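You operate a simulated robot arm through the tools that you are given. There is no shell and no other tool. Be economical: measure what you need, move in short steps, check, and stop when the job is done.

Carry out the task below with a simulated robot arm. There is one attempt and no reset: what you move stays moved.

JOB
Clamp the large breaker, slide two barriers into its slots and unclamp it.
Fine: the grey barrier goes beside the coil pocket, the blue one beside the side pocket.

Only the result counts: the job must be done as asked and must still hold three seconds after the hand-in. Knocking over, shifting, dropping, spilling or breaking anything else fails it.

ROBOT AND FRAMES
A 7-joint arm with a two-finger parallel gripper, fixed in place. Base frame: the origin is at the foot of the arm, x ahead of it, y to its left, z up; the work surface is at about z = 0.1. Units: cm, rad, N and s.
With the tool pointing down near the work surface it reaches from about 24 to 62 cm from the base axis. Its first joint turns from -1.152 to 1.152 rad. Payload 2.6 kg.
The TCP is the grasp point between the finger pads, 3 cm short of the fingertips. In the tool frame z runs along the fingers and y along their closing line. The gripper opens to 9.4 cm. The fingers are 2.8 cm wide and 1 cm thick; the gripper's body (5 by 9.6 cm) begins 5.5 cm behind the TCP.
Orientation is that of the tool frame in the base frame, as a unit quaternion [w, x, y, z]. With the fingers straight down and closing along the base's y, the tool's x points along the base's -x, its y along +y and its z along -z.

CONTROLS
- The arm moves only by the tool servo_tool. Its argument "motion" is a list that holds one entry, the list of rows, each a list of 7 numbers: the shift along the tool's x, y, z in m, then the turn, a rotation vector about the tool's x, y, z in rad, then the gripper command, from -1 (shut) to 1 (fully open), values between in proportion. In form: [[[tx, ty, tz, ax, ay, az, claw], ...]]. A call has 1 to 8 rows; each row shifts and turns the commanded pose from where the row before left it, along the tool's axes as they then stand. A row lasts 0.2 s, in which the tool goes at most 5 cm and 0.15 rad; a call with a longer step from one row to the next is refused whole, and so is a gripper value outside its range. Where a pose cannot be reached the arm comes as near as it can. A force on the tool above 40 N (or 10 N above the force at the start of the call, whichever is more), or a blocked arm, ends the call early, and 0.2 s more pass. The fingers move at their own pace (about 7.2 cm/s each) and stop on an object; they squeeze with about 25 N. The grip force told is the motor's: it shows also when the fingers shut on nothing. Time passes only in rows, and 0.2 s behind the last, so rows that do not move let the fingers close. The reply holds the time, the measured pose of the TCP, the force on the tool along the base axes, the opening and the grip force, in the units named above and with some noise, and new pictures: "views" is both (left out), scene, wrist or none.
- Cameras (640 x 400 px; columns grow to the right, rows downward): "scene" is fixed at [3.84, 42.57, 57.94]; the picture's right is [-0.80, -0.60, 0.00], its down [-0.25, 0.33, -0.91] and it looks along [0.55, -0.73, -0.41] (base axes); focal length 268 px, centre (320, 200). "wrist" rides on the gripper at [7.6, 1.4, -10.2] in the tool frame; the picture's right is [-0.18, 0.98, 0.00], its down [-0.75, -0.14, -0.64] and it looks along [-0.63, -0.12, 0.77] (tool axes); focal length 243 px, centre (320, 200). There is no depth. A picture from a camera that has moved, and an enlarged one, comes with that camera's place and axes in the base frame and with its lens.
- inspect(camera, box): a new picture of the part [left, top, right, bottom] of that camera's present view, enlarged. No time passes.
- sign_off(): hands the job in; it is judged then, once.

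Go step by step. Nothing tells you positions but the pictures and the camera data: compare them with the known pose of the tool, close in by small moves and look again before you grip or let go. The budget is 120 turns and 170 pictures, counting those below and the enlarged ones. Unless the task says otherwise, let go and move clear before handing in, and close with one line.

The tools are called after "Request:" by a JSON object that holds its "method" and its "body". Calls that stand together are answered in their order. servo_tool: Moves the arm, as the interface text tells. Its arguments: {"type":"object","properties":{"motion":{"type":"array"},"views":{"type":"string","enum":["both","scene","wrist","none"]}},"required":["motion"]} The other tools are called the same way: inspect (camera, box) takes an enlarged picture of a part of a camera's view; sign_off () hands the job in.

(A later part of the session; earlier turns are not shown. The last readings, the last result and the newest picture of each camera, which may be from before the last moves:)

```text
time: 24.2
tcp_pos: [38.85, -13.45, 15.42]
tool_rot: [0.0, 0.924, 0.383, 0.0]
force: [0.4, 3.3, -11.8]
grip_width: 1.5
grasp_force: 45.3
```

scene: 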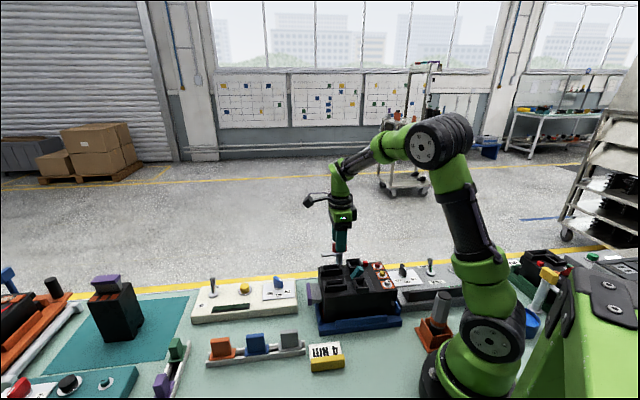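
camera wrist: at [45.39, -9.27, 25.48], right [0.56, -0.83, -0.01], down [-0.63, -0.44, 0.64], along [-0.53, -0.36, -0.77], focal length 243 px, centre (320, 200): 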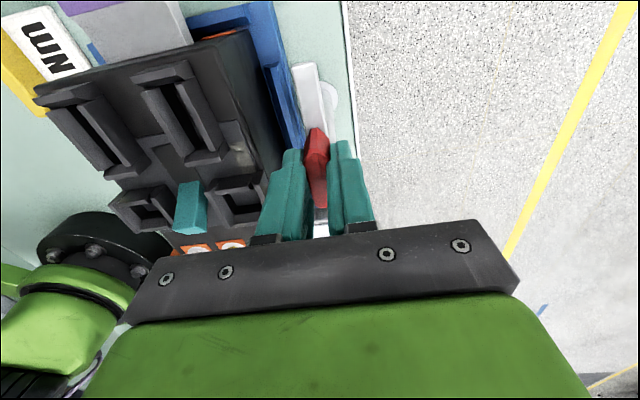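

Forces are now low. I'll try a small CCW turn.

Request:
{"method": "servo_tool", "body": {"motion": [[[0, 0, 0, 0, 0, -0.1, -1], [0, 0, 0, 0, 0, -0.1, -1]]], "views": "scene"}}

Request:
{"method": "inspect", "body": {"camera": "scene", "box": [310, 210, 380, 280]}}

```text
time: 24.8
tcp_pos: [38.75, -13.42, 15.36]
tool_rot: [-0.001, 0.88, 0.474, 0.0]
force: [5.5, 3.9, -14.8]
grip_width: 1.49
grasp_force: 45.2
```

scene: 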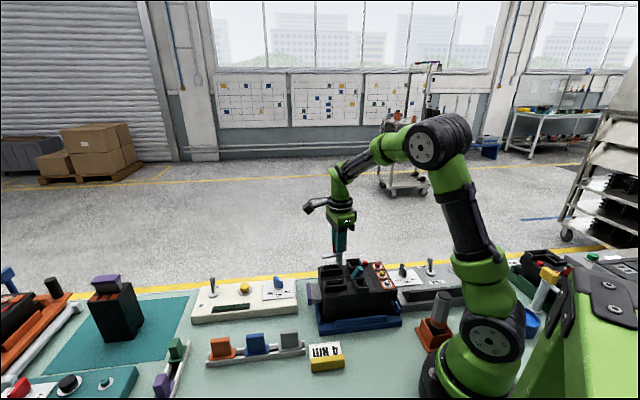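

```text
5.71 times, centred on (345, 245) of scene
camera zoom: at [3.84, 42.57, 57.94], right [-0.8, -0.6, 0.0], down [-0.25, 0.33, -0.91], along [0.55, -0.73, -0.41], focal length 1530 px, centre (177, -57)
```

zoom: 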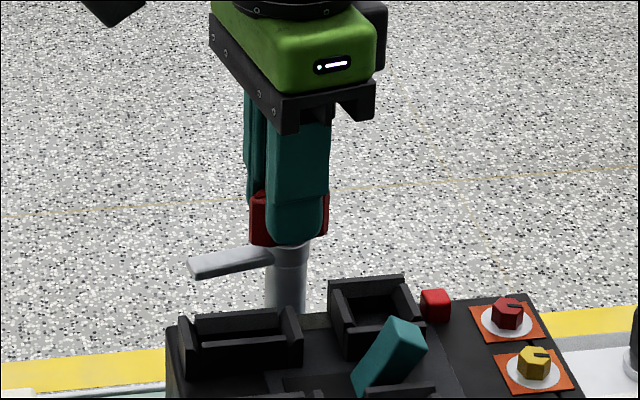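

It turns and the arm follows. Continuing.

Request:
{"method": "servo_tool", "body": {"motion": [[[0, 0, 0.001, 0, 0, -0.12, -1], [0, 0, 0, 0, 0, -0.12, -1], [0, 0, 0, 0, 0, -0.12, -1], [0, 0, 0, 0, 0, -0.12, -1], [0, 0, 0, 0, 0, -0.12, -1]]], "views": "none"}}

Request:
{"method": "inspect", "body": {"camera": "scene", "box": [310, 210, 380, 280]}}

```text
time: 25.7
tcp_pos: [38.74, -13.5, 15.37]
tool_rot: [-0.004, 0.768, 0.641, 0.001]
force: [-3.6, 1.9, 2.9]
grip_width: 1.48
grasp_force: 45.0
stopped in row 4: the force on the tool passed its limit (the readings are from after the stop); the commanded pose is now the measured one
```

```text
5.71 times, centred on (345, 245) of scene
camera zoom: at [3.84, 42.57, 57.94], right [-0.8, -0.6, 0.0], down [-0.25, 0.33, -0.91], along [0.55, -0.73, -0.41], focal length 1530 px, centre (177, -57)
```

zoom: 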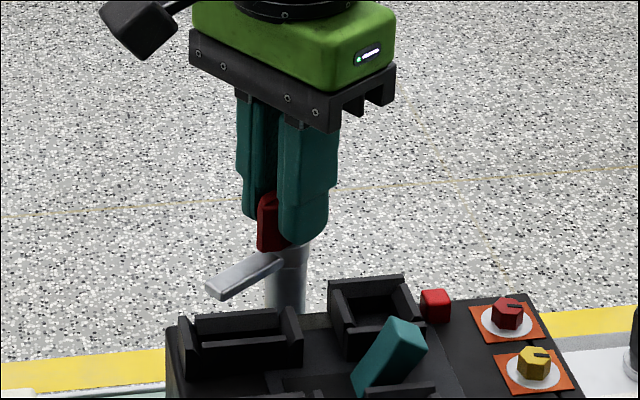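

Request:
{"method": "servo_tool", "body": {"motion": [[[0, 0, 0, 0, 0, -0.08, -1], [0, 0, 0, 0, 0, -0.08, -1], [0, 0, 0, 0, 0, -0.08, -1]]], "views": "none"}}

```text
time: 26.5
tcp_pos: [38.68, -13.42, 15.51]
tool_rot: [-0.004, 0.685, 0.728, 0.001]
force: [-7.6, 5.2, -0.6]
grip_width: 1.47
grasp_force: 45.6
```

Request:
{"method": "servo_tool", "body": {"motion": [[[0.0007, -0.001, 0, 0, 0, -0.08, -1], [0, 0, 0, 0, 0, -0.08, -1], [0, 0, 0, 0, 0, -0.08, -1], [0, 0, 0, 0, 0, -0.08, -1]]], "views": "none"}}

Request:
{"method": "inspect", "body": {"camera": "scene", "box": [310, 210, 380, 280]}}

```text
time: 27.5
tcp_pos: [38.68, -13.35, 15.44]
tool_rot: [-0.003, 0.56, 0.828, 0.001]
force: [-1.7, -6.3, 0.4]
grip_width: 1.48
grasp_force: 45.5
```

```text
5.71 times, centred on (345, 245) of scene
camera zoom: at [3.84, 42.57, 57.94], right [-0.8, -0.6, 0.0], down [-0.25, 0.33, -0.91], along [0.55, -0.73, -0.41], focal length 1530 px, centre (177, -57)
```

zoom: 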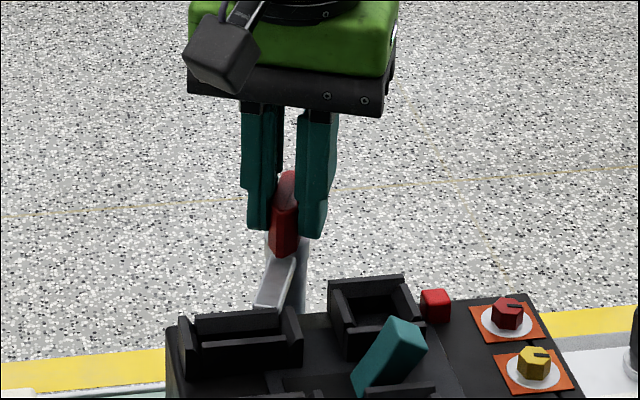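

Request:
{"method": "servo_tool", "body": {"motion": [[[0, 0, 0, 0, 0, -0.08, -1], [0, 0, 0, 0, 0, -0.08, -1], [0, 0, 0, 0, 0, -0.08, -1]]], "views": "none"}}

Request:
{"method": "inspect", "body": {"camera": "scene", "box": [310, 210, 380, 280]}}

```text
time: 28.3
tcp_pos: [38.49, -13.41, 15.43]
tool_rot: [-0.004, 0.459, 0.889, 0.001]
force: [-25.5, -3.0, 13.5]
grip_width: 1.47
grasp_force: 44.7
```

```text
5.71 times, centred on (345, 245) of scene
camera zoom: at [3.83, 42.57, 57.94], right [-0.8, -0.6, 0.0], down [-0.25, 0.33, -0.91], along [0.55, -0.73, -0.41], focal length 1530 px, centre (177, -57)
```

zoom: 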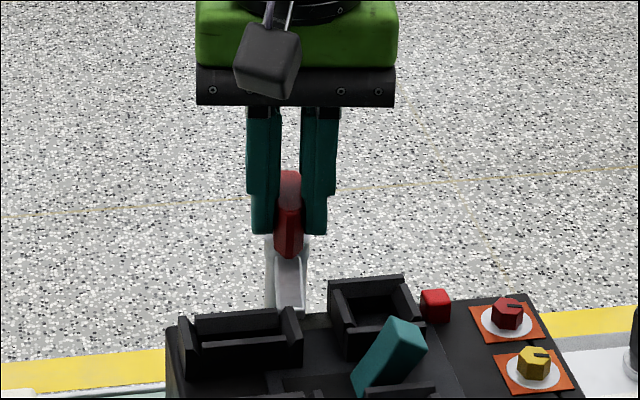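

Request:
{"method": "servo_tool", "body": {"motion": [[[0.0009, -0.0012, 0, 0, 0, -0.05, -1], [0, 0, 0, 0, 0, -0.06, -1], [0, 0, 0, 0, 0, -0.06, -1]]], "views": "wrist"}}

Request:
{"method": "inspect", "body": {"camera": "scene", "box": [310, 210, 380, 280]}}

```text
time: 29.1
tcp_pos: [38.49, -13.42, 15.51]
tool_rot: [-0.001, 0.382, 0.924, 0.001]
force: [-4.4, -17.7, 4.3]
grip_width: 1.47
grasp_force: 44.5
camera wrist: at [34.18, -7.22, 25.51], right [0.82, 0.57, 0.0], down [0.44, -0.63, 0.64], along [0.36, -0.53, -0.77], focal length 243 px, centre (320, 200)
```

wrist: 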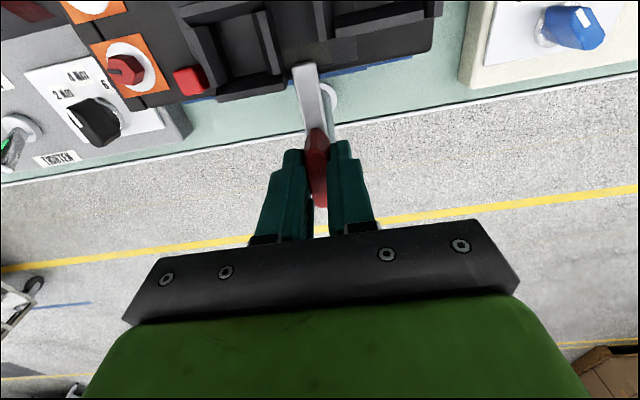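

```text
5.71 times, centred on (345, 245) of scene
camera zoom: at [3.84, 42.57, 57.94], right [-0.8, -0.6, 0.0], down [-0.25, 0.33, -0.91], along [0.55, -0.73, -0.41], focal length 1530 px, centre (177, -57)
```

zoom: 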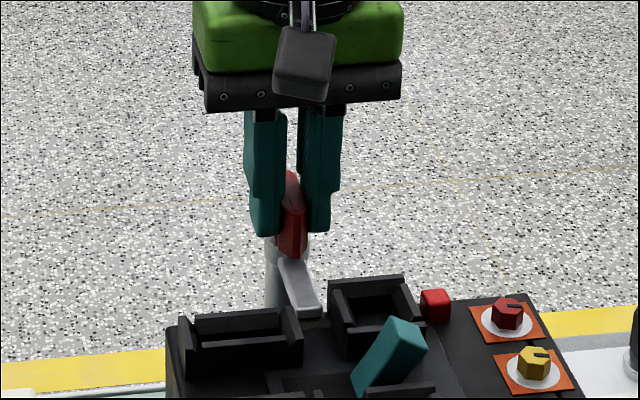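

Request:
{"method": "inspect", "body": {"camera": "wrist", "box": [240, 0, 400, 130]}}

Request:
{"method": "inspect", "body": {"camera": "scene", "box": [325, 245, 365, 275]}}

```text
3.08 times, centred on (320, 65) of wrist
camera zoom: at [34.18, -7.22, 25.51], right [0.82, 0.57, 0.0], down [0.44, -0.63, 0.64], along [0.36, -0.53, -0.77], focal length 746 px, centre (320, 615)
```

zoom: 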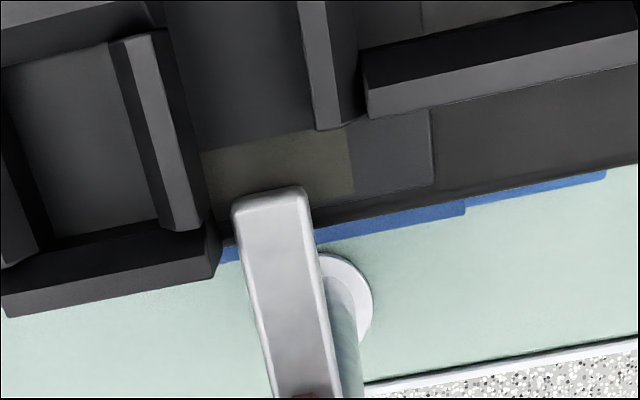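

```text
13.33 times, centred on (345, 260) of scene
camera zoom: at [3.84, 42.57, 57.94], right [-0.8, -0.6, 0.0], down [-0.25, 0.33, -0.91], along [0.55, -0.73, -0.41], focal length 3569 px, centre (-13, -600)
```

zoom: 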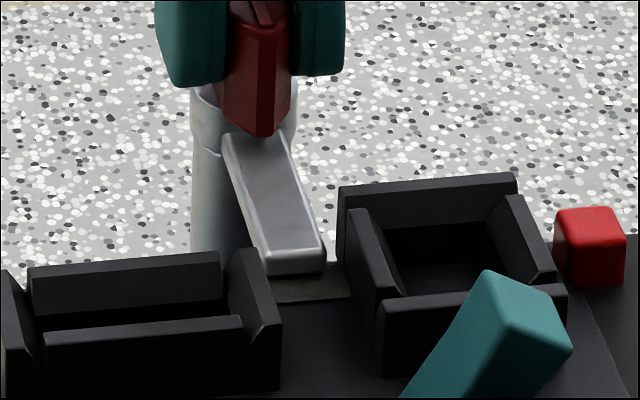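

The arm has swung 90° and now lies over the edge of the pad. I'll turn a little further to check for the end stop.

Request:
{"method": "servo_tool", "body": {"motion": [[[0, 0, 0, 0, 0, -0.05, -1], [0, 0, 0, 0, 0, -0.05, -1], [0, 0, 0, 0, 0, 0, -1]]], "views": "none"}}

Request:
{"method": "inspect", "body": {"camera": "wrist", "box": [240, 0, 400, 130]}}

```text
time: 29.9
tcp_pos: [38.45, -13.48, 15.46]
tool_rot: [-0.003, 0.336, 0.942, 0.001]
force: [-10.9, -13.2, 2.5]
grip_width: 1.62
grasp_force: 44.9
```

```text
3.08 times, centred on (320, 65) of wrist
camera zoom: at [33.55, -7.67, 25.53], right [0.76, 0.64, 0.0], down [0.5, -0.59, 0.64], along [0.41, -0.49, -0.77], focal length 746 px, centre (320, 615)
```

zoom: 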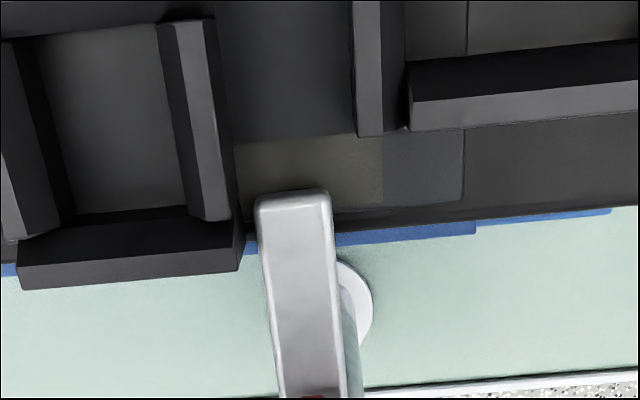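

The grip widened while the arm stayed put, so the handle is at its stop and the breaker is clamped. I'll release and go up.

Request:
{"method": "servo_tool", "body": {"motion": [[[0, 0, 0, 0, 0, 0.1, -1], [0, 0, 0, 0, 0, 0, -0.2], [0, 0, 0, 0, 0, 0, -0.2], [0, 0, -0.03, 0, 0, 0, -0.2], [0, 0, -0.04, 0, 0, 0, 0], [0, 0, -0.04, 0, 0, 0, 0.2]]], "views": "wrist"}}

Request:
{"method": "inspect", "body": {"camera": "scene", "box": [310, 220, 380, 290]}}

Request:
{"method": "inspect", "body": {"camera": "scene", "box": [200, 320, 320, 380]}}

```text
time: 31.3
tcp_pos: [38.33, -13.36, 26.32]
tool_rot: [-0.002, 0.38, 0.925, 0.002]
force: [0.3, 0.0, 0.0]
grip_width: 5.63
grasp_force: 0.1
camera wrist: at [34.16, -7.07, 36.46], right [0.82, 0.57, 0.0], down [0.44, -0.63, 0.64], along [0.36, -0.52, -0.77], focal length 243 px, centre (320, 200)
```

wrist: 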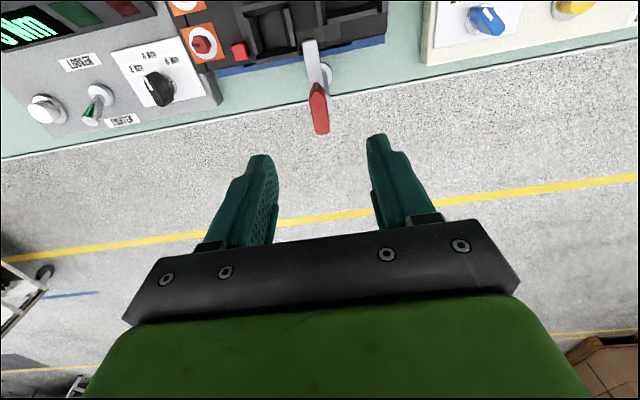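

```text
5.71 times, centred on (345, 255) of scene
camera zoom: at [3.84, 42.57, 57.94], right [-0.8, -0.6, 0.0], down [-0.25, 0.33, -0.91], along [0.55, -0.73, -0.41], focal length 1530 px, centre (177, -114)
```

zoom: 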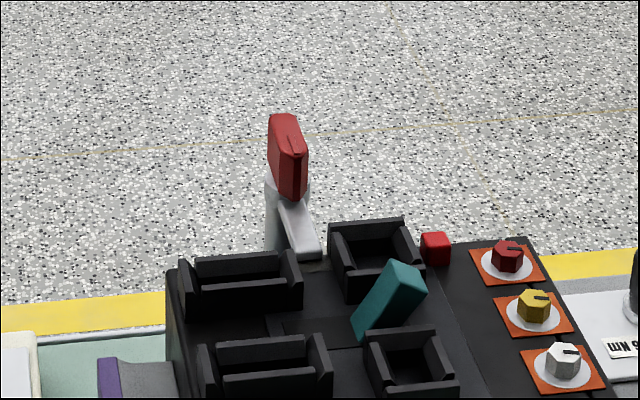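

```text
5.33 times, centred on (260, 350) of scene
camera zoom: at [3.84, 42.57, 57.94], right [-0.8, -0.6, 0.0], down [-0.25, 0.33, -0.91], along [0.55, -0.73, -0.41], focal length 1428 px, centre (640, -600)
```

zoom: 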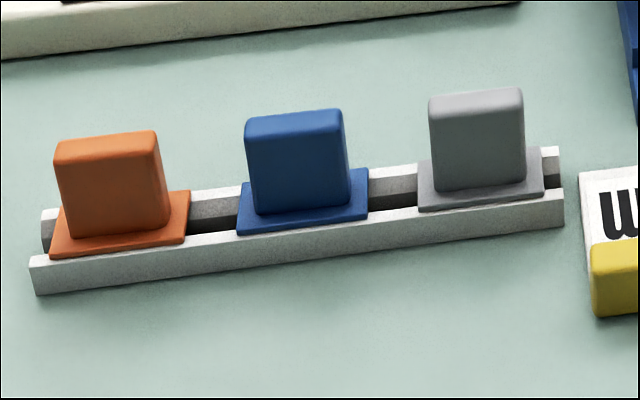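

Clamp closed. Next is the grey barrier in the rack near (34.3,13.1), its row running about 45°. I'll yaw to +45° and go above it.

Request:
{"method": "servo_tool", "body": {"motion": [[[0, 0, 0, 0, 0, -0.143, 1], [0, 0, 0, 0, 0, -0.143, 1], [0, 0, 0, 0, 0, -0.143, 1], [0, 0, 0, 0, 0, -0.143, 1], [0, 0, 0, 0, 0, -0.143, 1], [0, 0, 0, 0, 0, -0.143, 1], [0, 0, 0, 0, 0, -0.143, 1], [0, 0, 0, 0, 0, -0.143, 1]]], "views": "none"}}

Request:
{"method": "servo_tool", "body": {"motion": [[[0, 0, 0, 0, 0, -0.143, 1], [0, 0, 0, 0, 0, -0.143, 1], [0, 0, 0, 0, 0, -0.13, 1], [-0.03, 0.03, 0, 0, 0, 0, 1], [-0.03, 0.03, 0, 0, 0, 0, 1], [-0.03, 0.03, 0, 0, 0, 0, 1], [-0.03, 0.03, 0, 0, 0, 0, 1], [-0.03, 0.03, 0, 0, 0, 0, 1]]], "views": "wrist"}}

```text
time: 33.1
tcp_pos: [38.5, -13.27, 26.46]
tool_rot: [-0.001, -0.181, 0.983, 0.003]
force: [0.1, -0.1, -0.2]
grip_width: 9.43
grasp_force: 0.1
```

```text
time: 34.9
tcp_pos: [38.64, 7.89, 26.48]
tool_rot: [0.0, -0.379, 0.926, 0.004]
force: [0.2, -0.2, 0.1]
grip_width: 9.39
grasp_force: 0.1
camera wrist: at [32.27, 3.42, 36.52], right [-0.56, 0.83, 0.01], down [0.64, 0.42, 0.64], along [0.53, 0.36, -0.77], focal length 243 px, centre (320, 200)
```

wrist: 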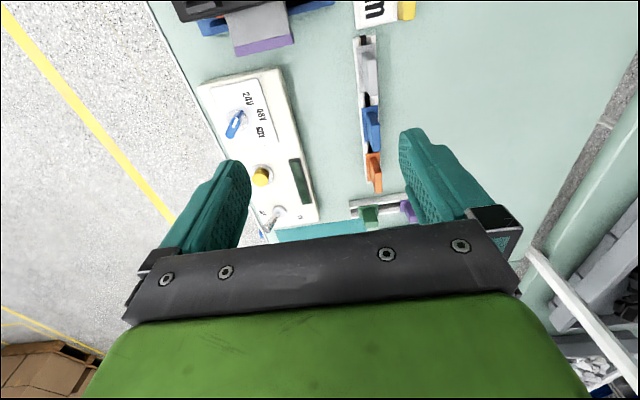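

Request:
{"method": "inspect", "body": {"camera": "wrist", "box": [330, 20, 410, 200]}}

```text
2.22 times, centred on (370, 110) of wrist
camera zoom: at [32.27, 3.42, 36.52], right [-0.56, 0.83, 0.01], down [0.64, 0.42, 0.64], along [0.53, 0.36, -0.77], focal length 539 px, centre (209, 400)
```

zoom: 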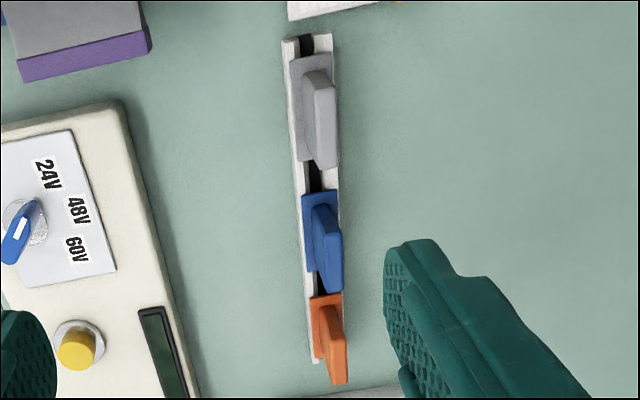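

Request:
{"method": "servo_tool", "body": {"motion": [[[-0.001, 0.03, 0, 0, 0, 0, 1], [-0.0017, 0.0304, 0, 0, 0, 0, 0.2], [0, 0, 0.04, 0, 0, 0, 0], [0, 0, 0.04, 0, 0, 0, 0], [0, 0, 0.04, 0, 0, 0, 0]]], "views": "wrist"}}

Request:
{"method": "inspect", "body": {"camera": "wrist", "box": [220, 60, 420, 240]}}

Request:
{"method": "inspect", "body": {"camera": "scene", "box": [230, 290, 350, 380]}}

```text
time: 36.1
tcp_pos: [34.9, 12.69, 14.67]
tool_rot: [0.0, -0.38, 0.925, 0.002]
force: [-0.5, 0.2, -1.3]
grip_width: 4.72
grasp_force: 0.0
camera wrist: at [28.47, 8.13, 24.75], right [-0.56, 0.83, 0.01], down [0.64, 0.42, 0.64], along [0.53, 0.36, -0.77], focal length 243 px, centre (320, 200)
```

wrist: 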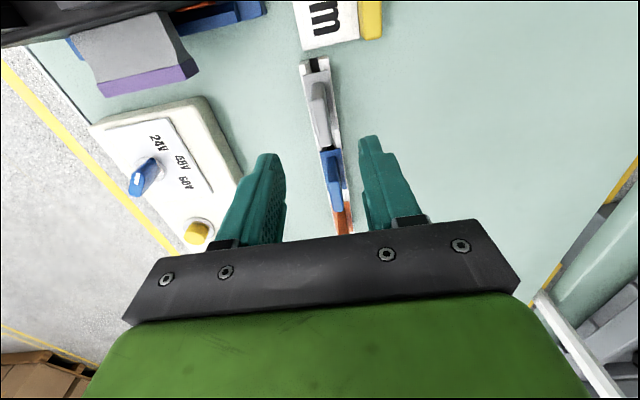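

```text
2.22 times, centred on (320, 150) of wrist
camera zoom: at [28.47, 8.13, 24.75], right [-0.56, 0.83, 0.01], down [0.64, 0.42, 0.64], along [0.53, 0.36, -0.77], focal length 539 px, centre (320, 311)
```

zoom: 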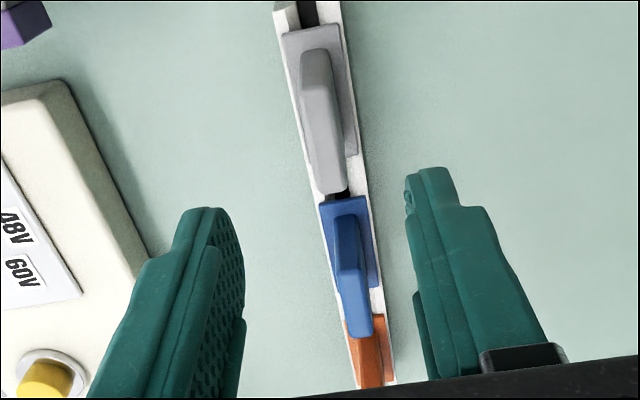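

```text
4.44 times, centred on (290, 335) of scene
camera zoom: at [3.83, 42.57, 57.94], right [-0.8, -0.6, 0.0], down [-0.25, 0.33, -0.91], along [0.55, -0.73, -0.41], focal length 1190 px, centre (453, -400)
```

zoom: 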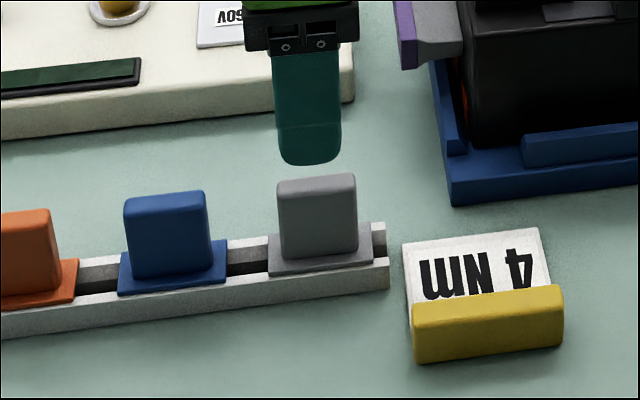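

Request:
{"method": "servo_tool", "body": {"motion": [[[0.005, 0.002, 0.02, 0, 0, 0, -0.1], [0, 0, 0.03, 0, 0, 0, -0.1], [0, 0, 0.025, 0, 0, 0, -0.1]]], "views": "wrist"}}

Request:
{"method": "inspect", "body": {"camera": "wrist", "box": [220, 60, 420, 240]}}

Request:
{"method": "inspect", "body": {"camera": "scene", "box": [230, 290, 350, 380]}}

```text
time: 36.9
tcp_pos: [34.15, 12.28, 7.15]
tool_rot: [-0.001, -0.378, 0.926, 0.004]
force: [0.5, -0.2, 0.6]
grip_width: 4.24
grasp_force: 0.0
camera wrist: at [27.81, 7.71, 17.26], right [-0.56, 0.83, 0.01], down [0.64, 0.42, 0.64], along [0.53, 0.36, -0.77], focal length 243 px, centre (320, 200)
```

wrist: 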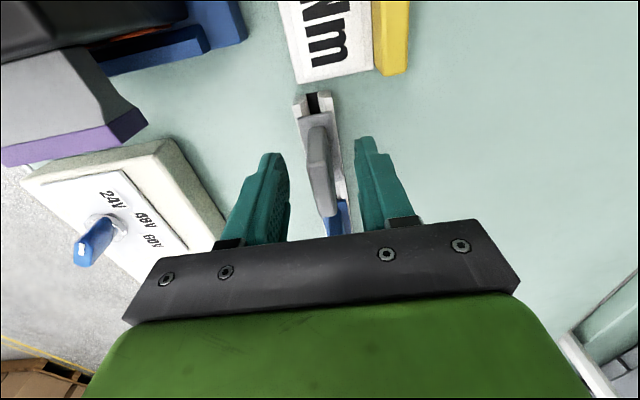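

```text
2.22 times, centred on (320, 150) of wrist
camera zoom: at [27.81, 7.71, 17.26], right [-0.56, 0.83, 0.01], down [0.64, 0.42, 0.64], along [0.53, 0.36, -0.77], focal length 539 px, centre (320, 311)
```

zoom: 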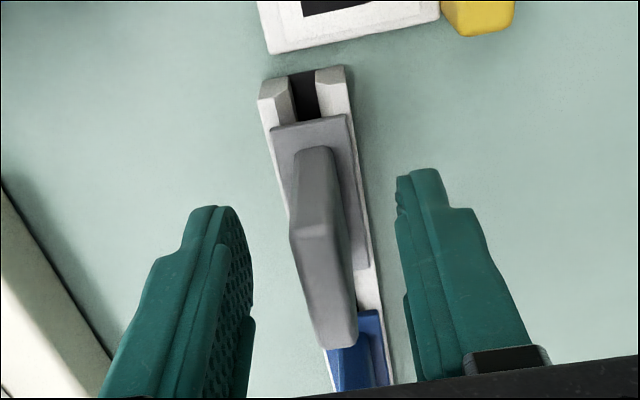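

```text
4.44 times, centred on (290, 335) of scene
camera zoom: at [3.84, 42.57, 57.94], right [-0.8, -0.6, 0.0], down [-0.25, 0.33, -0.91], along [0.55, -0.73, -0.41], focal length 1190 px, centre (453, -400)
```

zoom: 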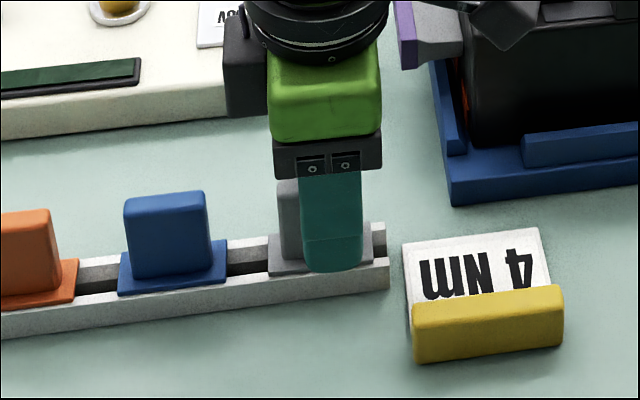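

Request:
{"method": "servo_tool", "body": {"motion": [[[-0.0025, 0, 0.006, 0, 0, 0, -0.1], [0, 0, 0, 0, 0, 0, -0.6], [0, 0, 0, 0, 0, 0, -1], [0, 0, 0, 0, 0, 0, -1], [0, 0, 0, 0, 0, 0, -1]]], "views": "wrist"}}

Request:
{"method": "inspect", "body": {"camera": "scene", "box": [230, 290, 350, 380]}}

```text
time: 38.1
tcp_pos: [34.27, 12.33, 6.52]
tool_rot: [0.0, -0.379, 0.926, 0.003]
force: [0.0, 0.4, -0.1]
grip_width: 1.56
grasp_force: 24.6
camera wrist: at [27.95, 7.92, 16.66], right [-0.56, 0.83, 0.01], down [0.64, 0.42, 0.64], along [0.53, 0.36, -0.77], focal length 243 px, centre (320, 200)
```

wrist: 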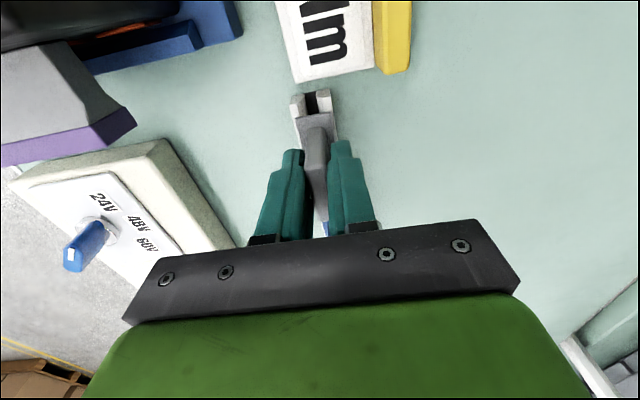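

```text
4.44 times, centred on (290, 335) of scene
camera zoom: at [3.84, 42.57, 57.94], right [-0.8, -0.6, 0.0], down [-0.25, 0.33, -0.91], along [0.55, -0.73, -0.41], focal length 1190 px, centre (453, -400)
```

zoom: 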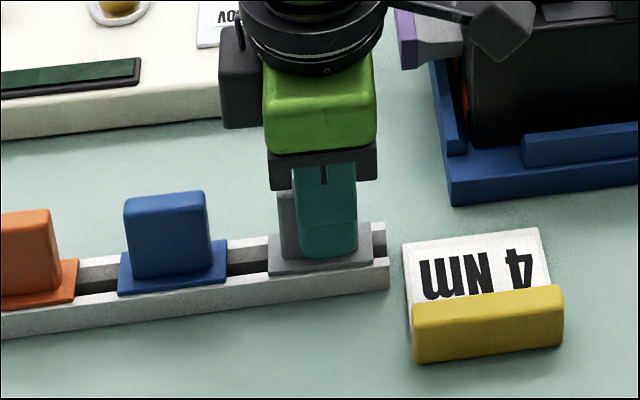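

Gripped (1.56 cm). Lifting straight up.

Request:
{"method": "servo_tool", "body": {"motion": [[[0, 0, -0.01, 0, 0, 0, -1], [0, 0, -0.02, 0, 0, 0, -1], [0, 0, -0.03, 0, 0, 0, -1], [0, 0, -0.04, 0, 0, 0, -1], [0, 0, -0.04, 0, 0, 0, -1], [0, 0, -0.04, 0, 0, 0, -1]]], "views": "wrist"}}

Request:
{"method": "inspect", "body": {"camera": "scene", "box": [220, 220, 350, 320]}}

Request:
{"method": "inspect", "body": {"camera": "wrist", "box": [240, 80, 400, 240]}}

```text
time: 39.5
tcp_pos: [34.65, 12.49, 24.35]
tool_rot: [-0.001, -0.378, 0.926, 0.002]
force: [0.3, 0.7, 1.0]
grip_width: 1.54
grasp_force: 25.0
camera wrist: at [28.22, 8.0, 34.47], right [-0.56, 0.83, 0.01], down [0.64, 0.42, 0.64], along [0.53, 0.36, -0.77], focal length 243 px, centre (320, 200)
```

wrist: 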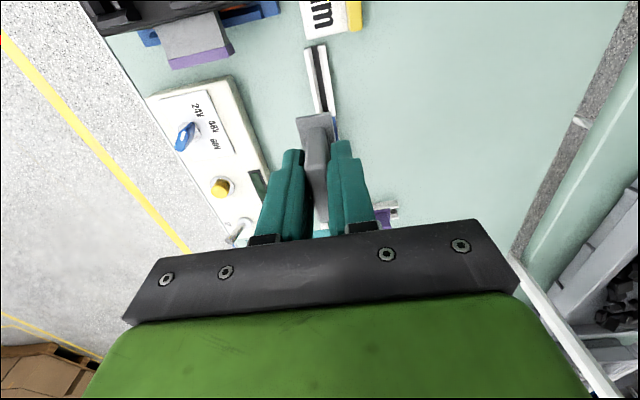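

```text
4.00 times, centred on (285, 270) of scene
camera zoom: at [3.84, 42.57, 57.94], right [-0.8, -0.6, 0.0], down [-0.25, 0.33, -0.91], along [0.55, -0.73, -0.41], focal length 1071 px, centre (460, -80)
```

zoom: 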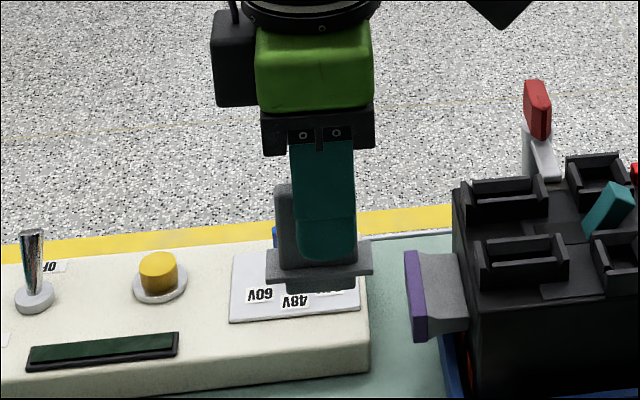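

```text
2.50 times, centred on (320, 160) of wrist
camera zoom: at [28.22, 8.0, 34.47], right [-0.56, 0.83, 0.01], down [0.64, 0.42, 0.64], along [0.53, 0.36, -0.77], focal length 606 px, centre (320, 300)
```

zoom: 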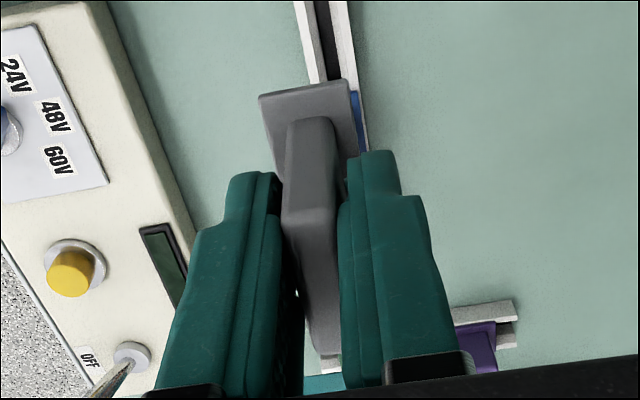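

The barrier has a flange and a short foot that should drop into the oblong slot. I'll carry it over slot B, beside the pocket by the red button, near (36.4,-6).

Request:
{"method": "servo_tool", "body": {"motion": [[[0.024, -0.0288, 0, 0, 0, 0, -1], [0.024, -0.0288, 0, 0, 0, 0, -1], [0.024, -0.0288, 0, 0, 0, 0, -1], [0.024, -0.0288, 0, 0, 0, 0, -1], [0.024, -0.0288, 0, 0, 0, 0, -1]]], "views": "wrist"}}

Request:
{"method": "inspect", "body": {"camera": "wrist", "box": [220, 20, 400, 240]}}

Request:
{"method": "inspect", "body": {"camera": "scene", "box": [300, 210, 400, 300]}}

```text
time: 40.7
tcp_pos: [36.1, -6.33, 24.18]
tool_rot: [0.0, -0.379, 0.925, 0.003]
force: [0.2, -0.2, -0.1]
grip_width: 1.55
grasp_force: 24.3
camera wrist: at [29.75, -10.85, 34.38], right [-0.56, 0.83, 0.01], down [0.64, 0.42, 0.64], along [0.53, 0.36, -0.77], focal length 243 px, centre (320, 200)
```

wrist: 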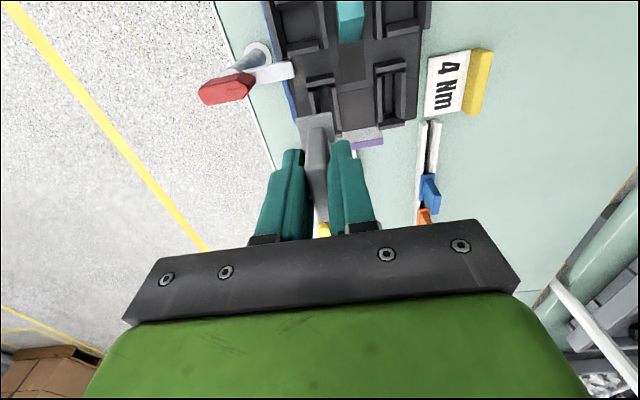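

```text
1.82 times, centred on (310, 130) of wrist
camera zoom: at [29.75, -10.85, 34.38], right [-0.56, 0.83, 0.01], down [0.64, 0.42, 0.64], along [0.53, 0.36, -0.77], focal length 441 px, centre (338, 327)
```

zoom: 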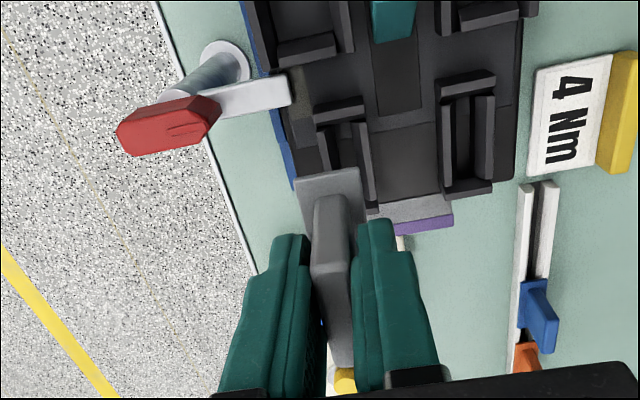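

```text
4.44 times, centred on (350, 255) of scene
camera zoom: at [3.83, 42.57, 57.94], right [-0.8, -0.6, 0.0], down [-0.25, 0.33, -0.91], along [0.55, -0.73, -0.41], focal length 1190 px, centre (187, -44)
```

zoom: 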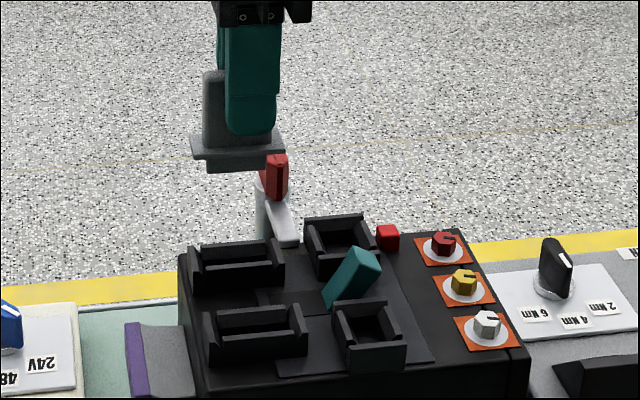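

Alignment is already within a few millimetres. I'll correct slightly and lower to just above the slot.

Request:
{"method": "servo_tool", "body": {"motion": [[[-0.0025, 0.003, 0.02, 0, 0, 0, -1], [0, 0, 0.02, 0, 0, 0, -1], [0, 0, 0.015, 0, 0, 0, -1]]], "views": "wrist"}}

Request:
{"method": "inspect", "body": {"camera": "wrist", "box": [240, 60, 400, 200]}}

Request:
{"method": "inspect", "body": {"camera": "scene", "box": [310, 220, 380, 290]}}

```text
time: 41.5
tcp_pos: [35.96, -6.1, 18.77]
tool_rot: [-0.001, -0.378, 0.926, 0.003]
force: [1.3, 0.1, 0.4]
grip_width: 1.54
grasp_force: 24.7
camera wrist: at [29.62, -10.52, 28.85], right [-0.56, 0.83, 0.01], down [0.64, 0.42, 0.64], along [0.53, 0.36, -0.77], focal length 243 px, centre (320, 200)
```

wrist: 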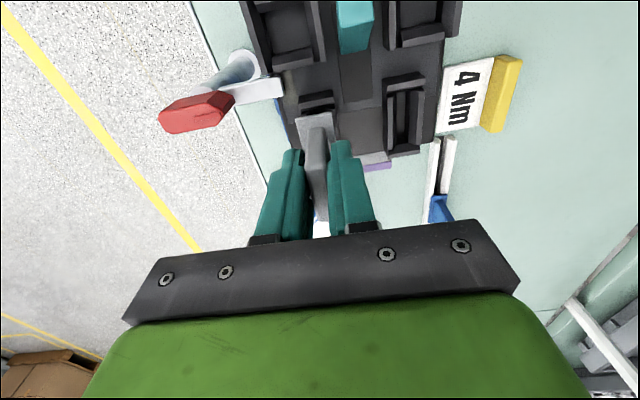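

```text
2.86 times, centred on (320, 130) of wrist
camera zoom: at [29.62, -10.52, 28.85], right [-0.56, 0.83, 0.01], down [0.64, 0.42, 0.64], along [0.53, 0.36, -0.77], focal length 693 px, centre (320, 400)
```

zoom: 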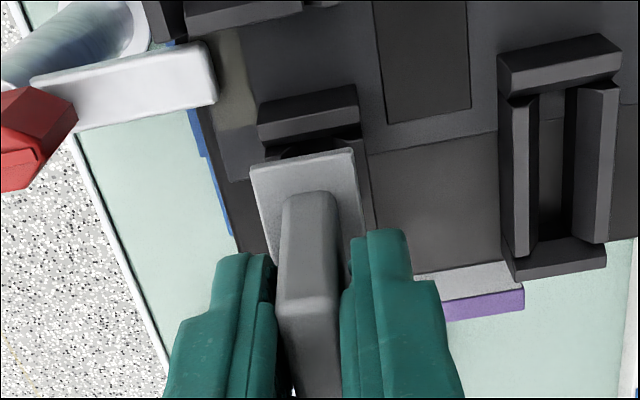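

```text
5.71 times, centred on (345, 255) of scene
camera zoom: at [3.84, 42.57, 57.94], right [-0.8, -0.6, 0.0], down [-0.25, 0.33, -0.91], along [0.55, -0.73, -0.41], focal length 1530 px, centre (177, -114)
```

zoom: 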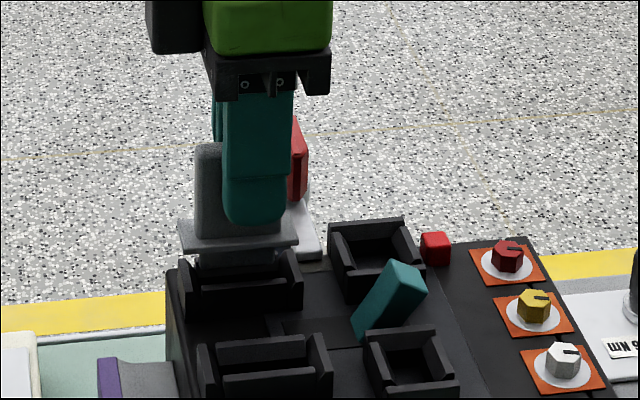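

Request:
{"method": "servo_tool", "body": {"motion": [[[0.003, 0.0017, 0, 0, 0, 0, -1], [0, 0, 0.01, 0, 0, 0, -1], [0, 0, 0.007, 0, 0, 0, -1]]], "views": "none"}}

Request:
{"method": "inspect", "body": {"camera": "wrist", "box": [240, 60, 400, 200]}}

Request:
{"method": "inspect", "body": {"camera": "scene", "box": [310, 230, 370, 280]}}

```text
time: 42.3
tcp_pos: [35.61, -6.17, 17.13]
tool_rot: [-0.001, -0.379, 0.926, 0.003]
force: [2.9, 2.4, 0.6]
grip_width: 1.53
grasp_force: 25.2
```

```text
2.86 times, centred on (320, 130) of wrist
camera zoom: at [29.22, -10.62, 27.2], right [-0.56, 0.83, 0.01], down [0.64, 0.42, 0.64], along [0.53, 0.36, -0.77], focal length 693 px, centre (320, 400)
```

zoom: 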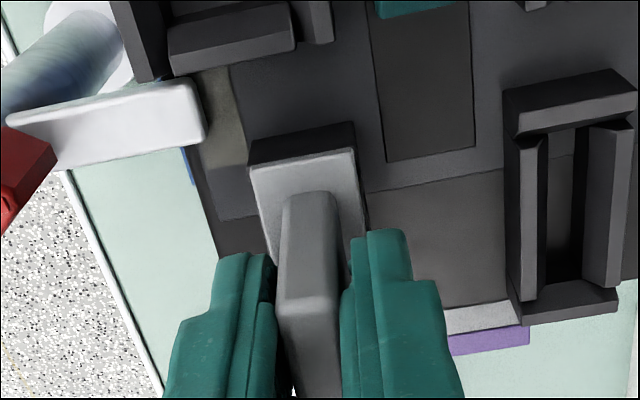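

```text
8.00 times, centred on (340, 255) of scene
camera zoom: at [3.84, 42.57, 57.94], right [-0.8, -0.6, 0.0], down [-0.25, 0.33, -0.91], along [0.55, -0.73, -0.41], focal length 2142 px, centre (160, -240)
```

zoom: 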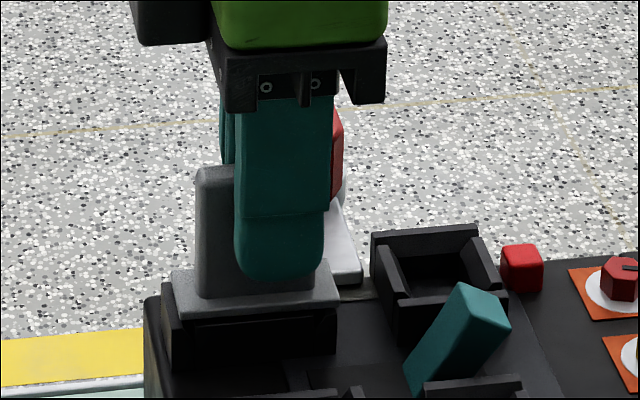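

Request:
{"method": "servo_tool", "body": {"motion": [[[0, 0, 0.004, 0, 0, 0, -1], [0, 0, 0.004, 0, 0, 0, -1]]], "views": "none"}}

Request:
{"method": "inspect", "body": {"camera": "wrist", "box": [240, 60, 400, 200]}}

Request:
{"method": "inspect", "body": {"camera": "scene", "box": [310, 230, 370, 280]}}

```text
time: 42.9
tcp_pos: [35.58, -6.19, 16.36]
tool_rot: [0.001, -0.379, 0.926, 0.002]
force: [0.9, 0.6, 20.9]
grip_width: 1.53
grasp_force: 25.0
```

```text
2.86 times, centred on (320, 130) of wrist
camera zoom: at [29.18, -10.6, 26.44], right [-0.56, 0.83, 0.0], down [0.64, 0.42, 0.64], along [0.53, 0.36, -0.76], focal length 693 px, centre (320, 400)
```

zoom: 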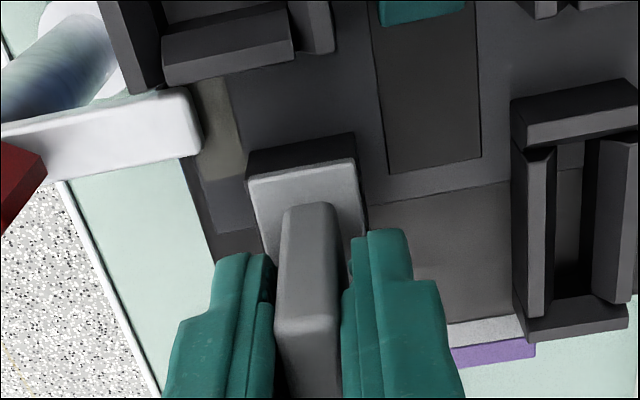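

```text
8.00 times, centred on (340, 255) of scene
camera zoom: at [3.83, 42.57, 57.94], right [-0.8, -0.6, 0.0], down [-0.25, 0.33, -0.91], along [0.55, -0.73, -0.41], focal length 2142 px, centre (160, -240)
```

zoom: 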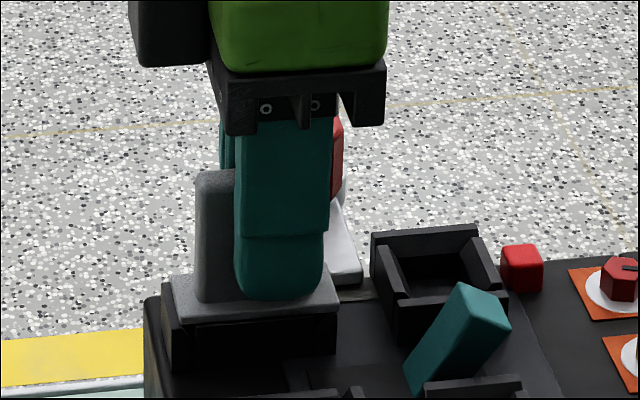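

Request:
{"method": "inspect", "body": {"camera": "scene", "box": [325, 255, 360, 280]}}

```text
16.00 times, centred on (342, 268) of scene
camera zoom: at [3.83, 42.57, 57.94], right [-0.8, -0.6, 0.0], down [-0.25, 0.33, -0.91], along [0.55, -0.73, -0.41], focal length 4283 px, centre (-40, -880)
```

zoom: 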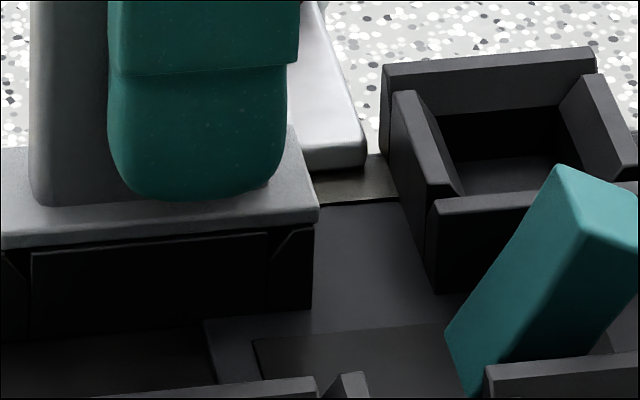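

Request:
{"method": "inspect", "body": {"camera": "scene", "box": [312, 250, 347, 280]}}

```text
13.33 times, centred on (330, 265) of scene
camera zoom: at [3.83, 42.57, 57.94], right [-0.8, -0.6, 0.0], down [-0.25, 0.33, -0.91], along [0.55, -0.73, -0.41], focal length 3569 px, centre (193, -667)
```

zoom: 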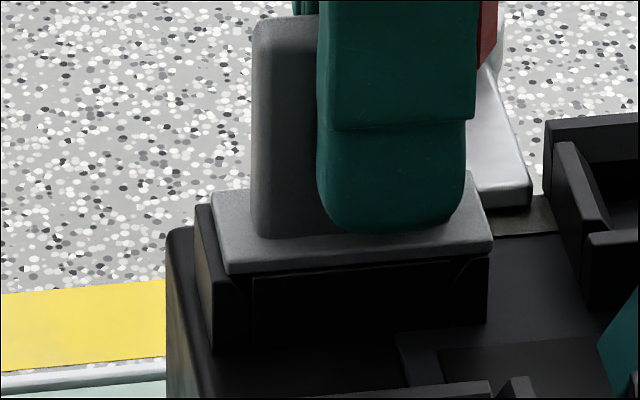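

The flange rests on the slot's end walls, so the foot is in. I'll release a little, back up and check.

Request:
{"method": "servo_tool", "body": {"motion": [[[0, 0, -0.001, 0, 0, 0, -1], [0, 0, 0, 0, 0, 0, -0.4], [0, 0, 0, 0, 0, 0, -0.3], [0, 0, -0.03, 0, 0, 0, -0.3], [0, 0, -0.04, 0, 0, 0, -0.3], [0, 0, -0.03, 0, 0, 0, -0.3]]], "views": "wrist"}}

Request:
{"method": "inspect", "body": {"camera": "scene", "box": [312, 245, 362, 285]}}

Request:
{"method": "inspect", "body": {"camera": "wrist", "box": [240, 40, 420, 200]}}

```text
time: 44.3
tcp_pos: [35.43, -6.02, 26.57]
tool_rot: [0.0, -0.379, 0.925, 0.004]
force: [-1.0, -1.0, -0.2]
grip_width: 3.29
grasp_force: 0.0
camera wrist: at [29.13, -10.48, 36.67], right [-0.56, 0.83, 0.01], down [0.64, 0.42, 0.64], along [0.53, 0.36, -0.77], focal length 243 px, centre (320, 200)
```

wrist: 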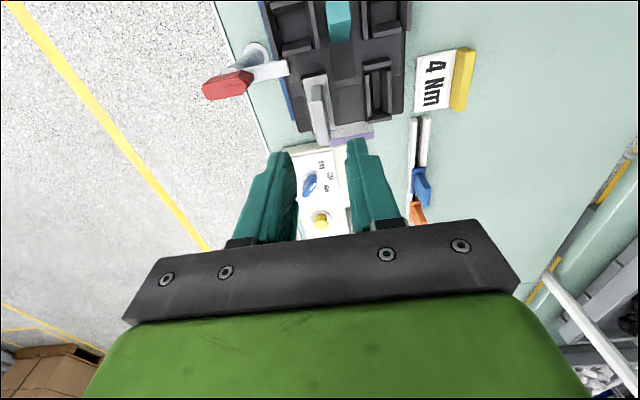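

```text
10.00 times, centred on (337, 265) of scene
camera zoom: at [3.84, 42.57, 57.94], right [-0.8, -0.6, 0.0], down [-0.25, 0.33, -0.91], along [0.55, -0.73, -0.41], focal length 2677 px, centre (150, -450)
```

zoom: 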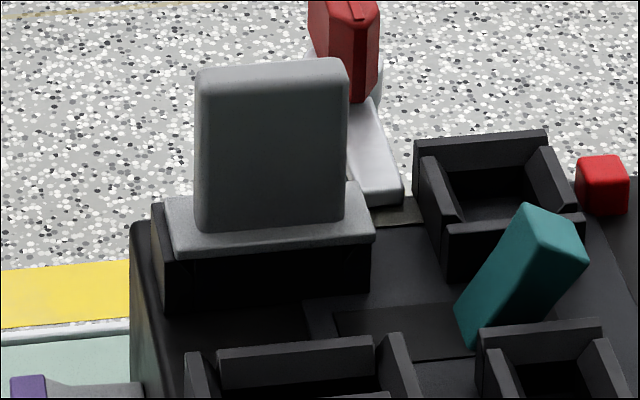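

```text
2.50 times, centred on (330, 120) of wrist
camera zoom: at [29.13, -10.48, 36.67], right [-0.56, 0.83, 0.01], down [0.64, 0.42, 0.64], along [0.53, 0.36, -0.77], focal length 606 px, centre (295, 400)
```

zoom: 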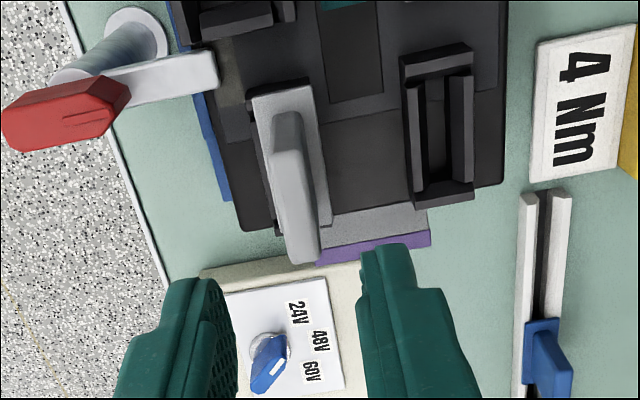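

Grey sits upright in its slot. Now for the blue barrier near (39.65,17.7).

Request:
{"method": "servo_tool", "body": {"motion": [[[-0.0327, 0.02325, 0, 0, 0, 0, 0], [-0.0327, 0.02325, 0, 0, 0, 0, 0], [-0.0327, 0.02325, 0, 0, 0, 0, 0], [-0.0327, 0.02325, 0, 0, 0, 0, 0], [-0.0327, 0.02325, 0, 0, 0, 0, 0], [-0.0327, 0.02325, 0, 0, 0, 0, 0], [0, 0, 0.045, 0, 0, 0, 0], [0, 0, 0.045, 0, 0, 0, 0]]], "views": "wrist"}}

Request:
{"method": "inspect", "body": {"camera": "wrist", "box": [220, 60, 420, 240]}}

Request:
{"method": "inspect", "body": {"camera": "scene", "box": [190, 290, 310, 380]}}

```text
time: 46.1
tcp_pos: [39.73, 17.77, 17.73]
tool_rot: [-0.001, -0.379, 0.925, 0.004]
force: [-0.3, -0.1, -0.6]
grip_width: 4.69
grasp_force: 0.1
camera wrist: at [33.38, 13.29, 27.77], right [-0.56, 0.83, 0.01], down [0.64, 0.42, 0.64], along [0.53, 0.36, -0.77], focal length 243 px, centre (320, 200)
```

wrist: 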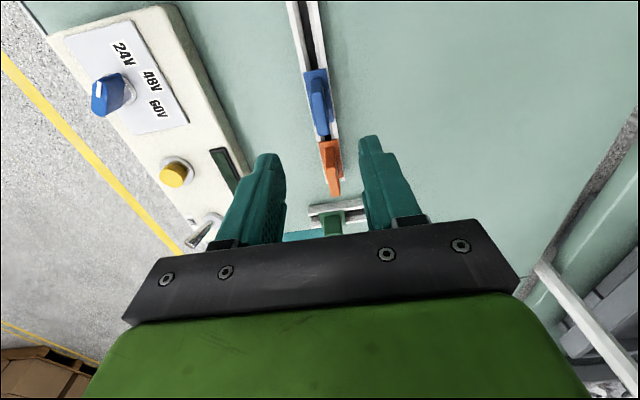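

```text
2.22 times, centred on (320, 150) of wrist
camera zoom: at [33.38, 13.29, 27.77], right [-0.56, 0.83, 0.01], down [0.64, 0.42, 0.64], along [0.53, 0.36, -0.77], focal length 539 px, centre (320, 311)
```

zoom: 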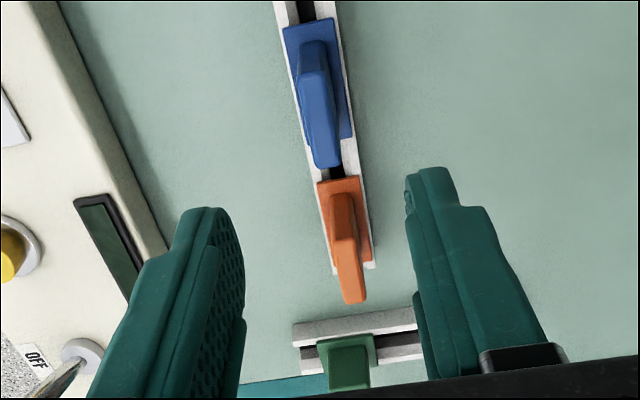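

```text
4.44 times, centred on (250, 335) of scene
camera zoom: at [3.83, 42.57, 57.94], right [-0.8, -0.6, 0.0], down [-0.25, 0.33, -0.91], along [0.55, -0.73, -0.41], focal length 1190 px, centre (631, -400)
```

zoom: 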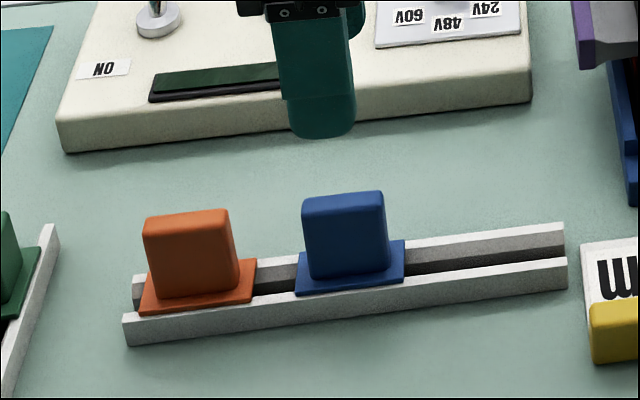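

Request:
{"method": "servo_tool", "body": {"motion": [[[0, 0, 0.04, 0, 0, 0, -0.1], [0, 0, 0.04, 0, 0, 0, -0.1], [0, 0, 0.025, 0, 0, 0, -0.1]]], "views": "wrist"}}

Request:
{"method": "inspect", "body": {"camera": "scene", "box": [190, 290, 310, 380]}}

```text
time: 46.9
tcp_pos: [39.58, 17.98, 7.11]
tool_rot: [-0.001, -0.379, 0.926, 0.003]
force: [0.6, 0.1, -0.2]
grip_width: 4.24
grasp_force: 0.1
camera wrist: at [33.24, 13.4, 17.22], right [-0.56, 0.83, 0.01], down [0.64, 0.42, 0.64], along [0.53, 0.36, -0.77], focal length 243 px, centre (320, 200)
```

wrist: 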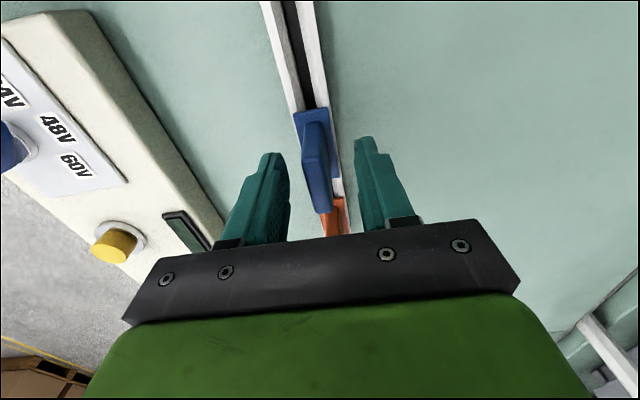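

```text
4.44 times, centred on (250, 335) of scene
camera zoom: at [3.84, 42.57, 57.94], right [-0.8, -0.6, 0.0], down [-0.25, 0.33, -0.91], along [0.55, -0.73, -0.41], focal length 1190 px, centre (631, -400)
```

zoom: 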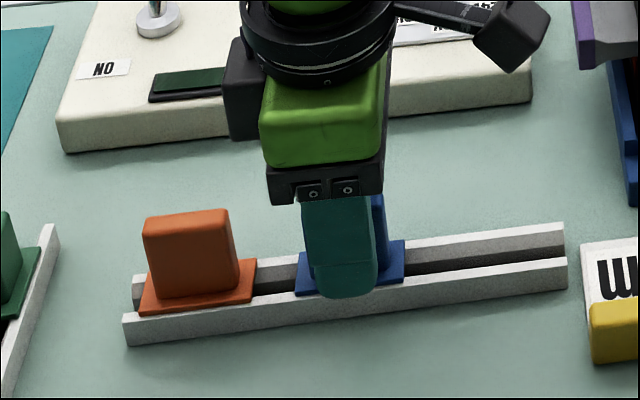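

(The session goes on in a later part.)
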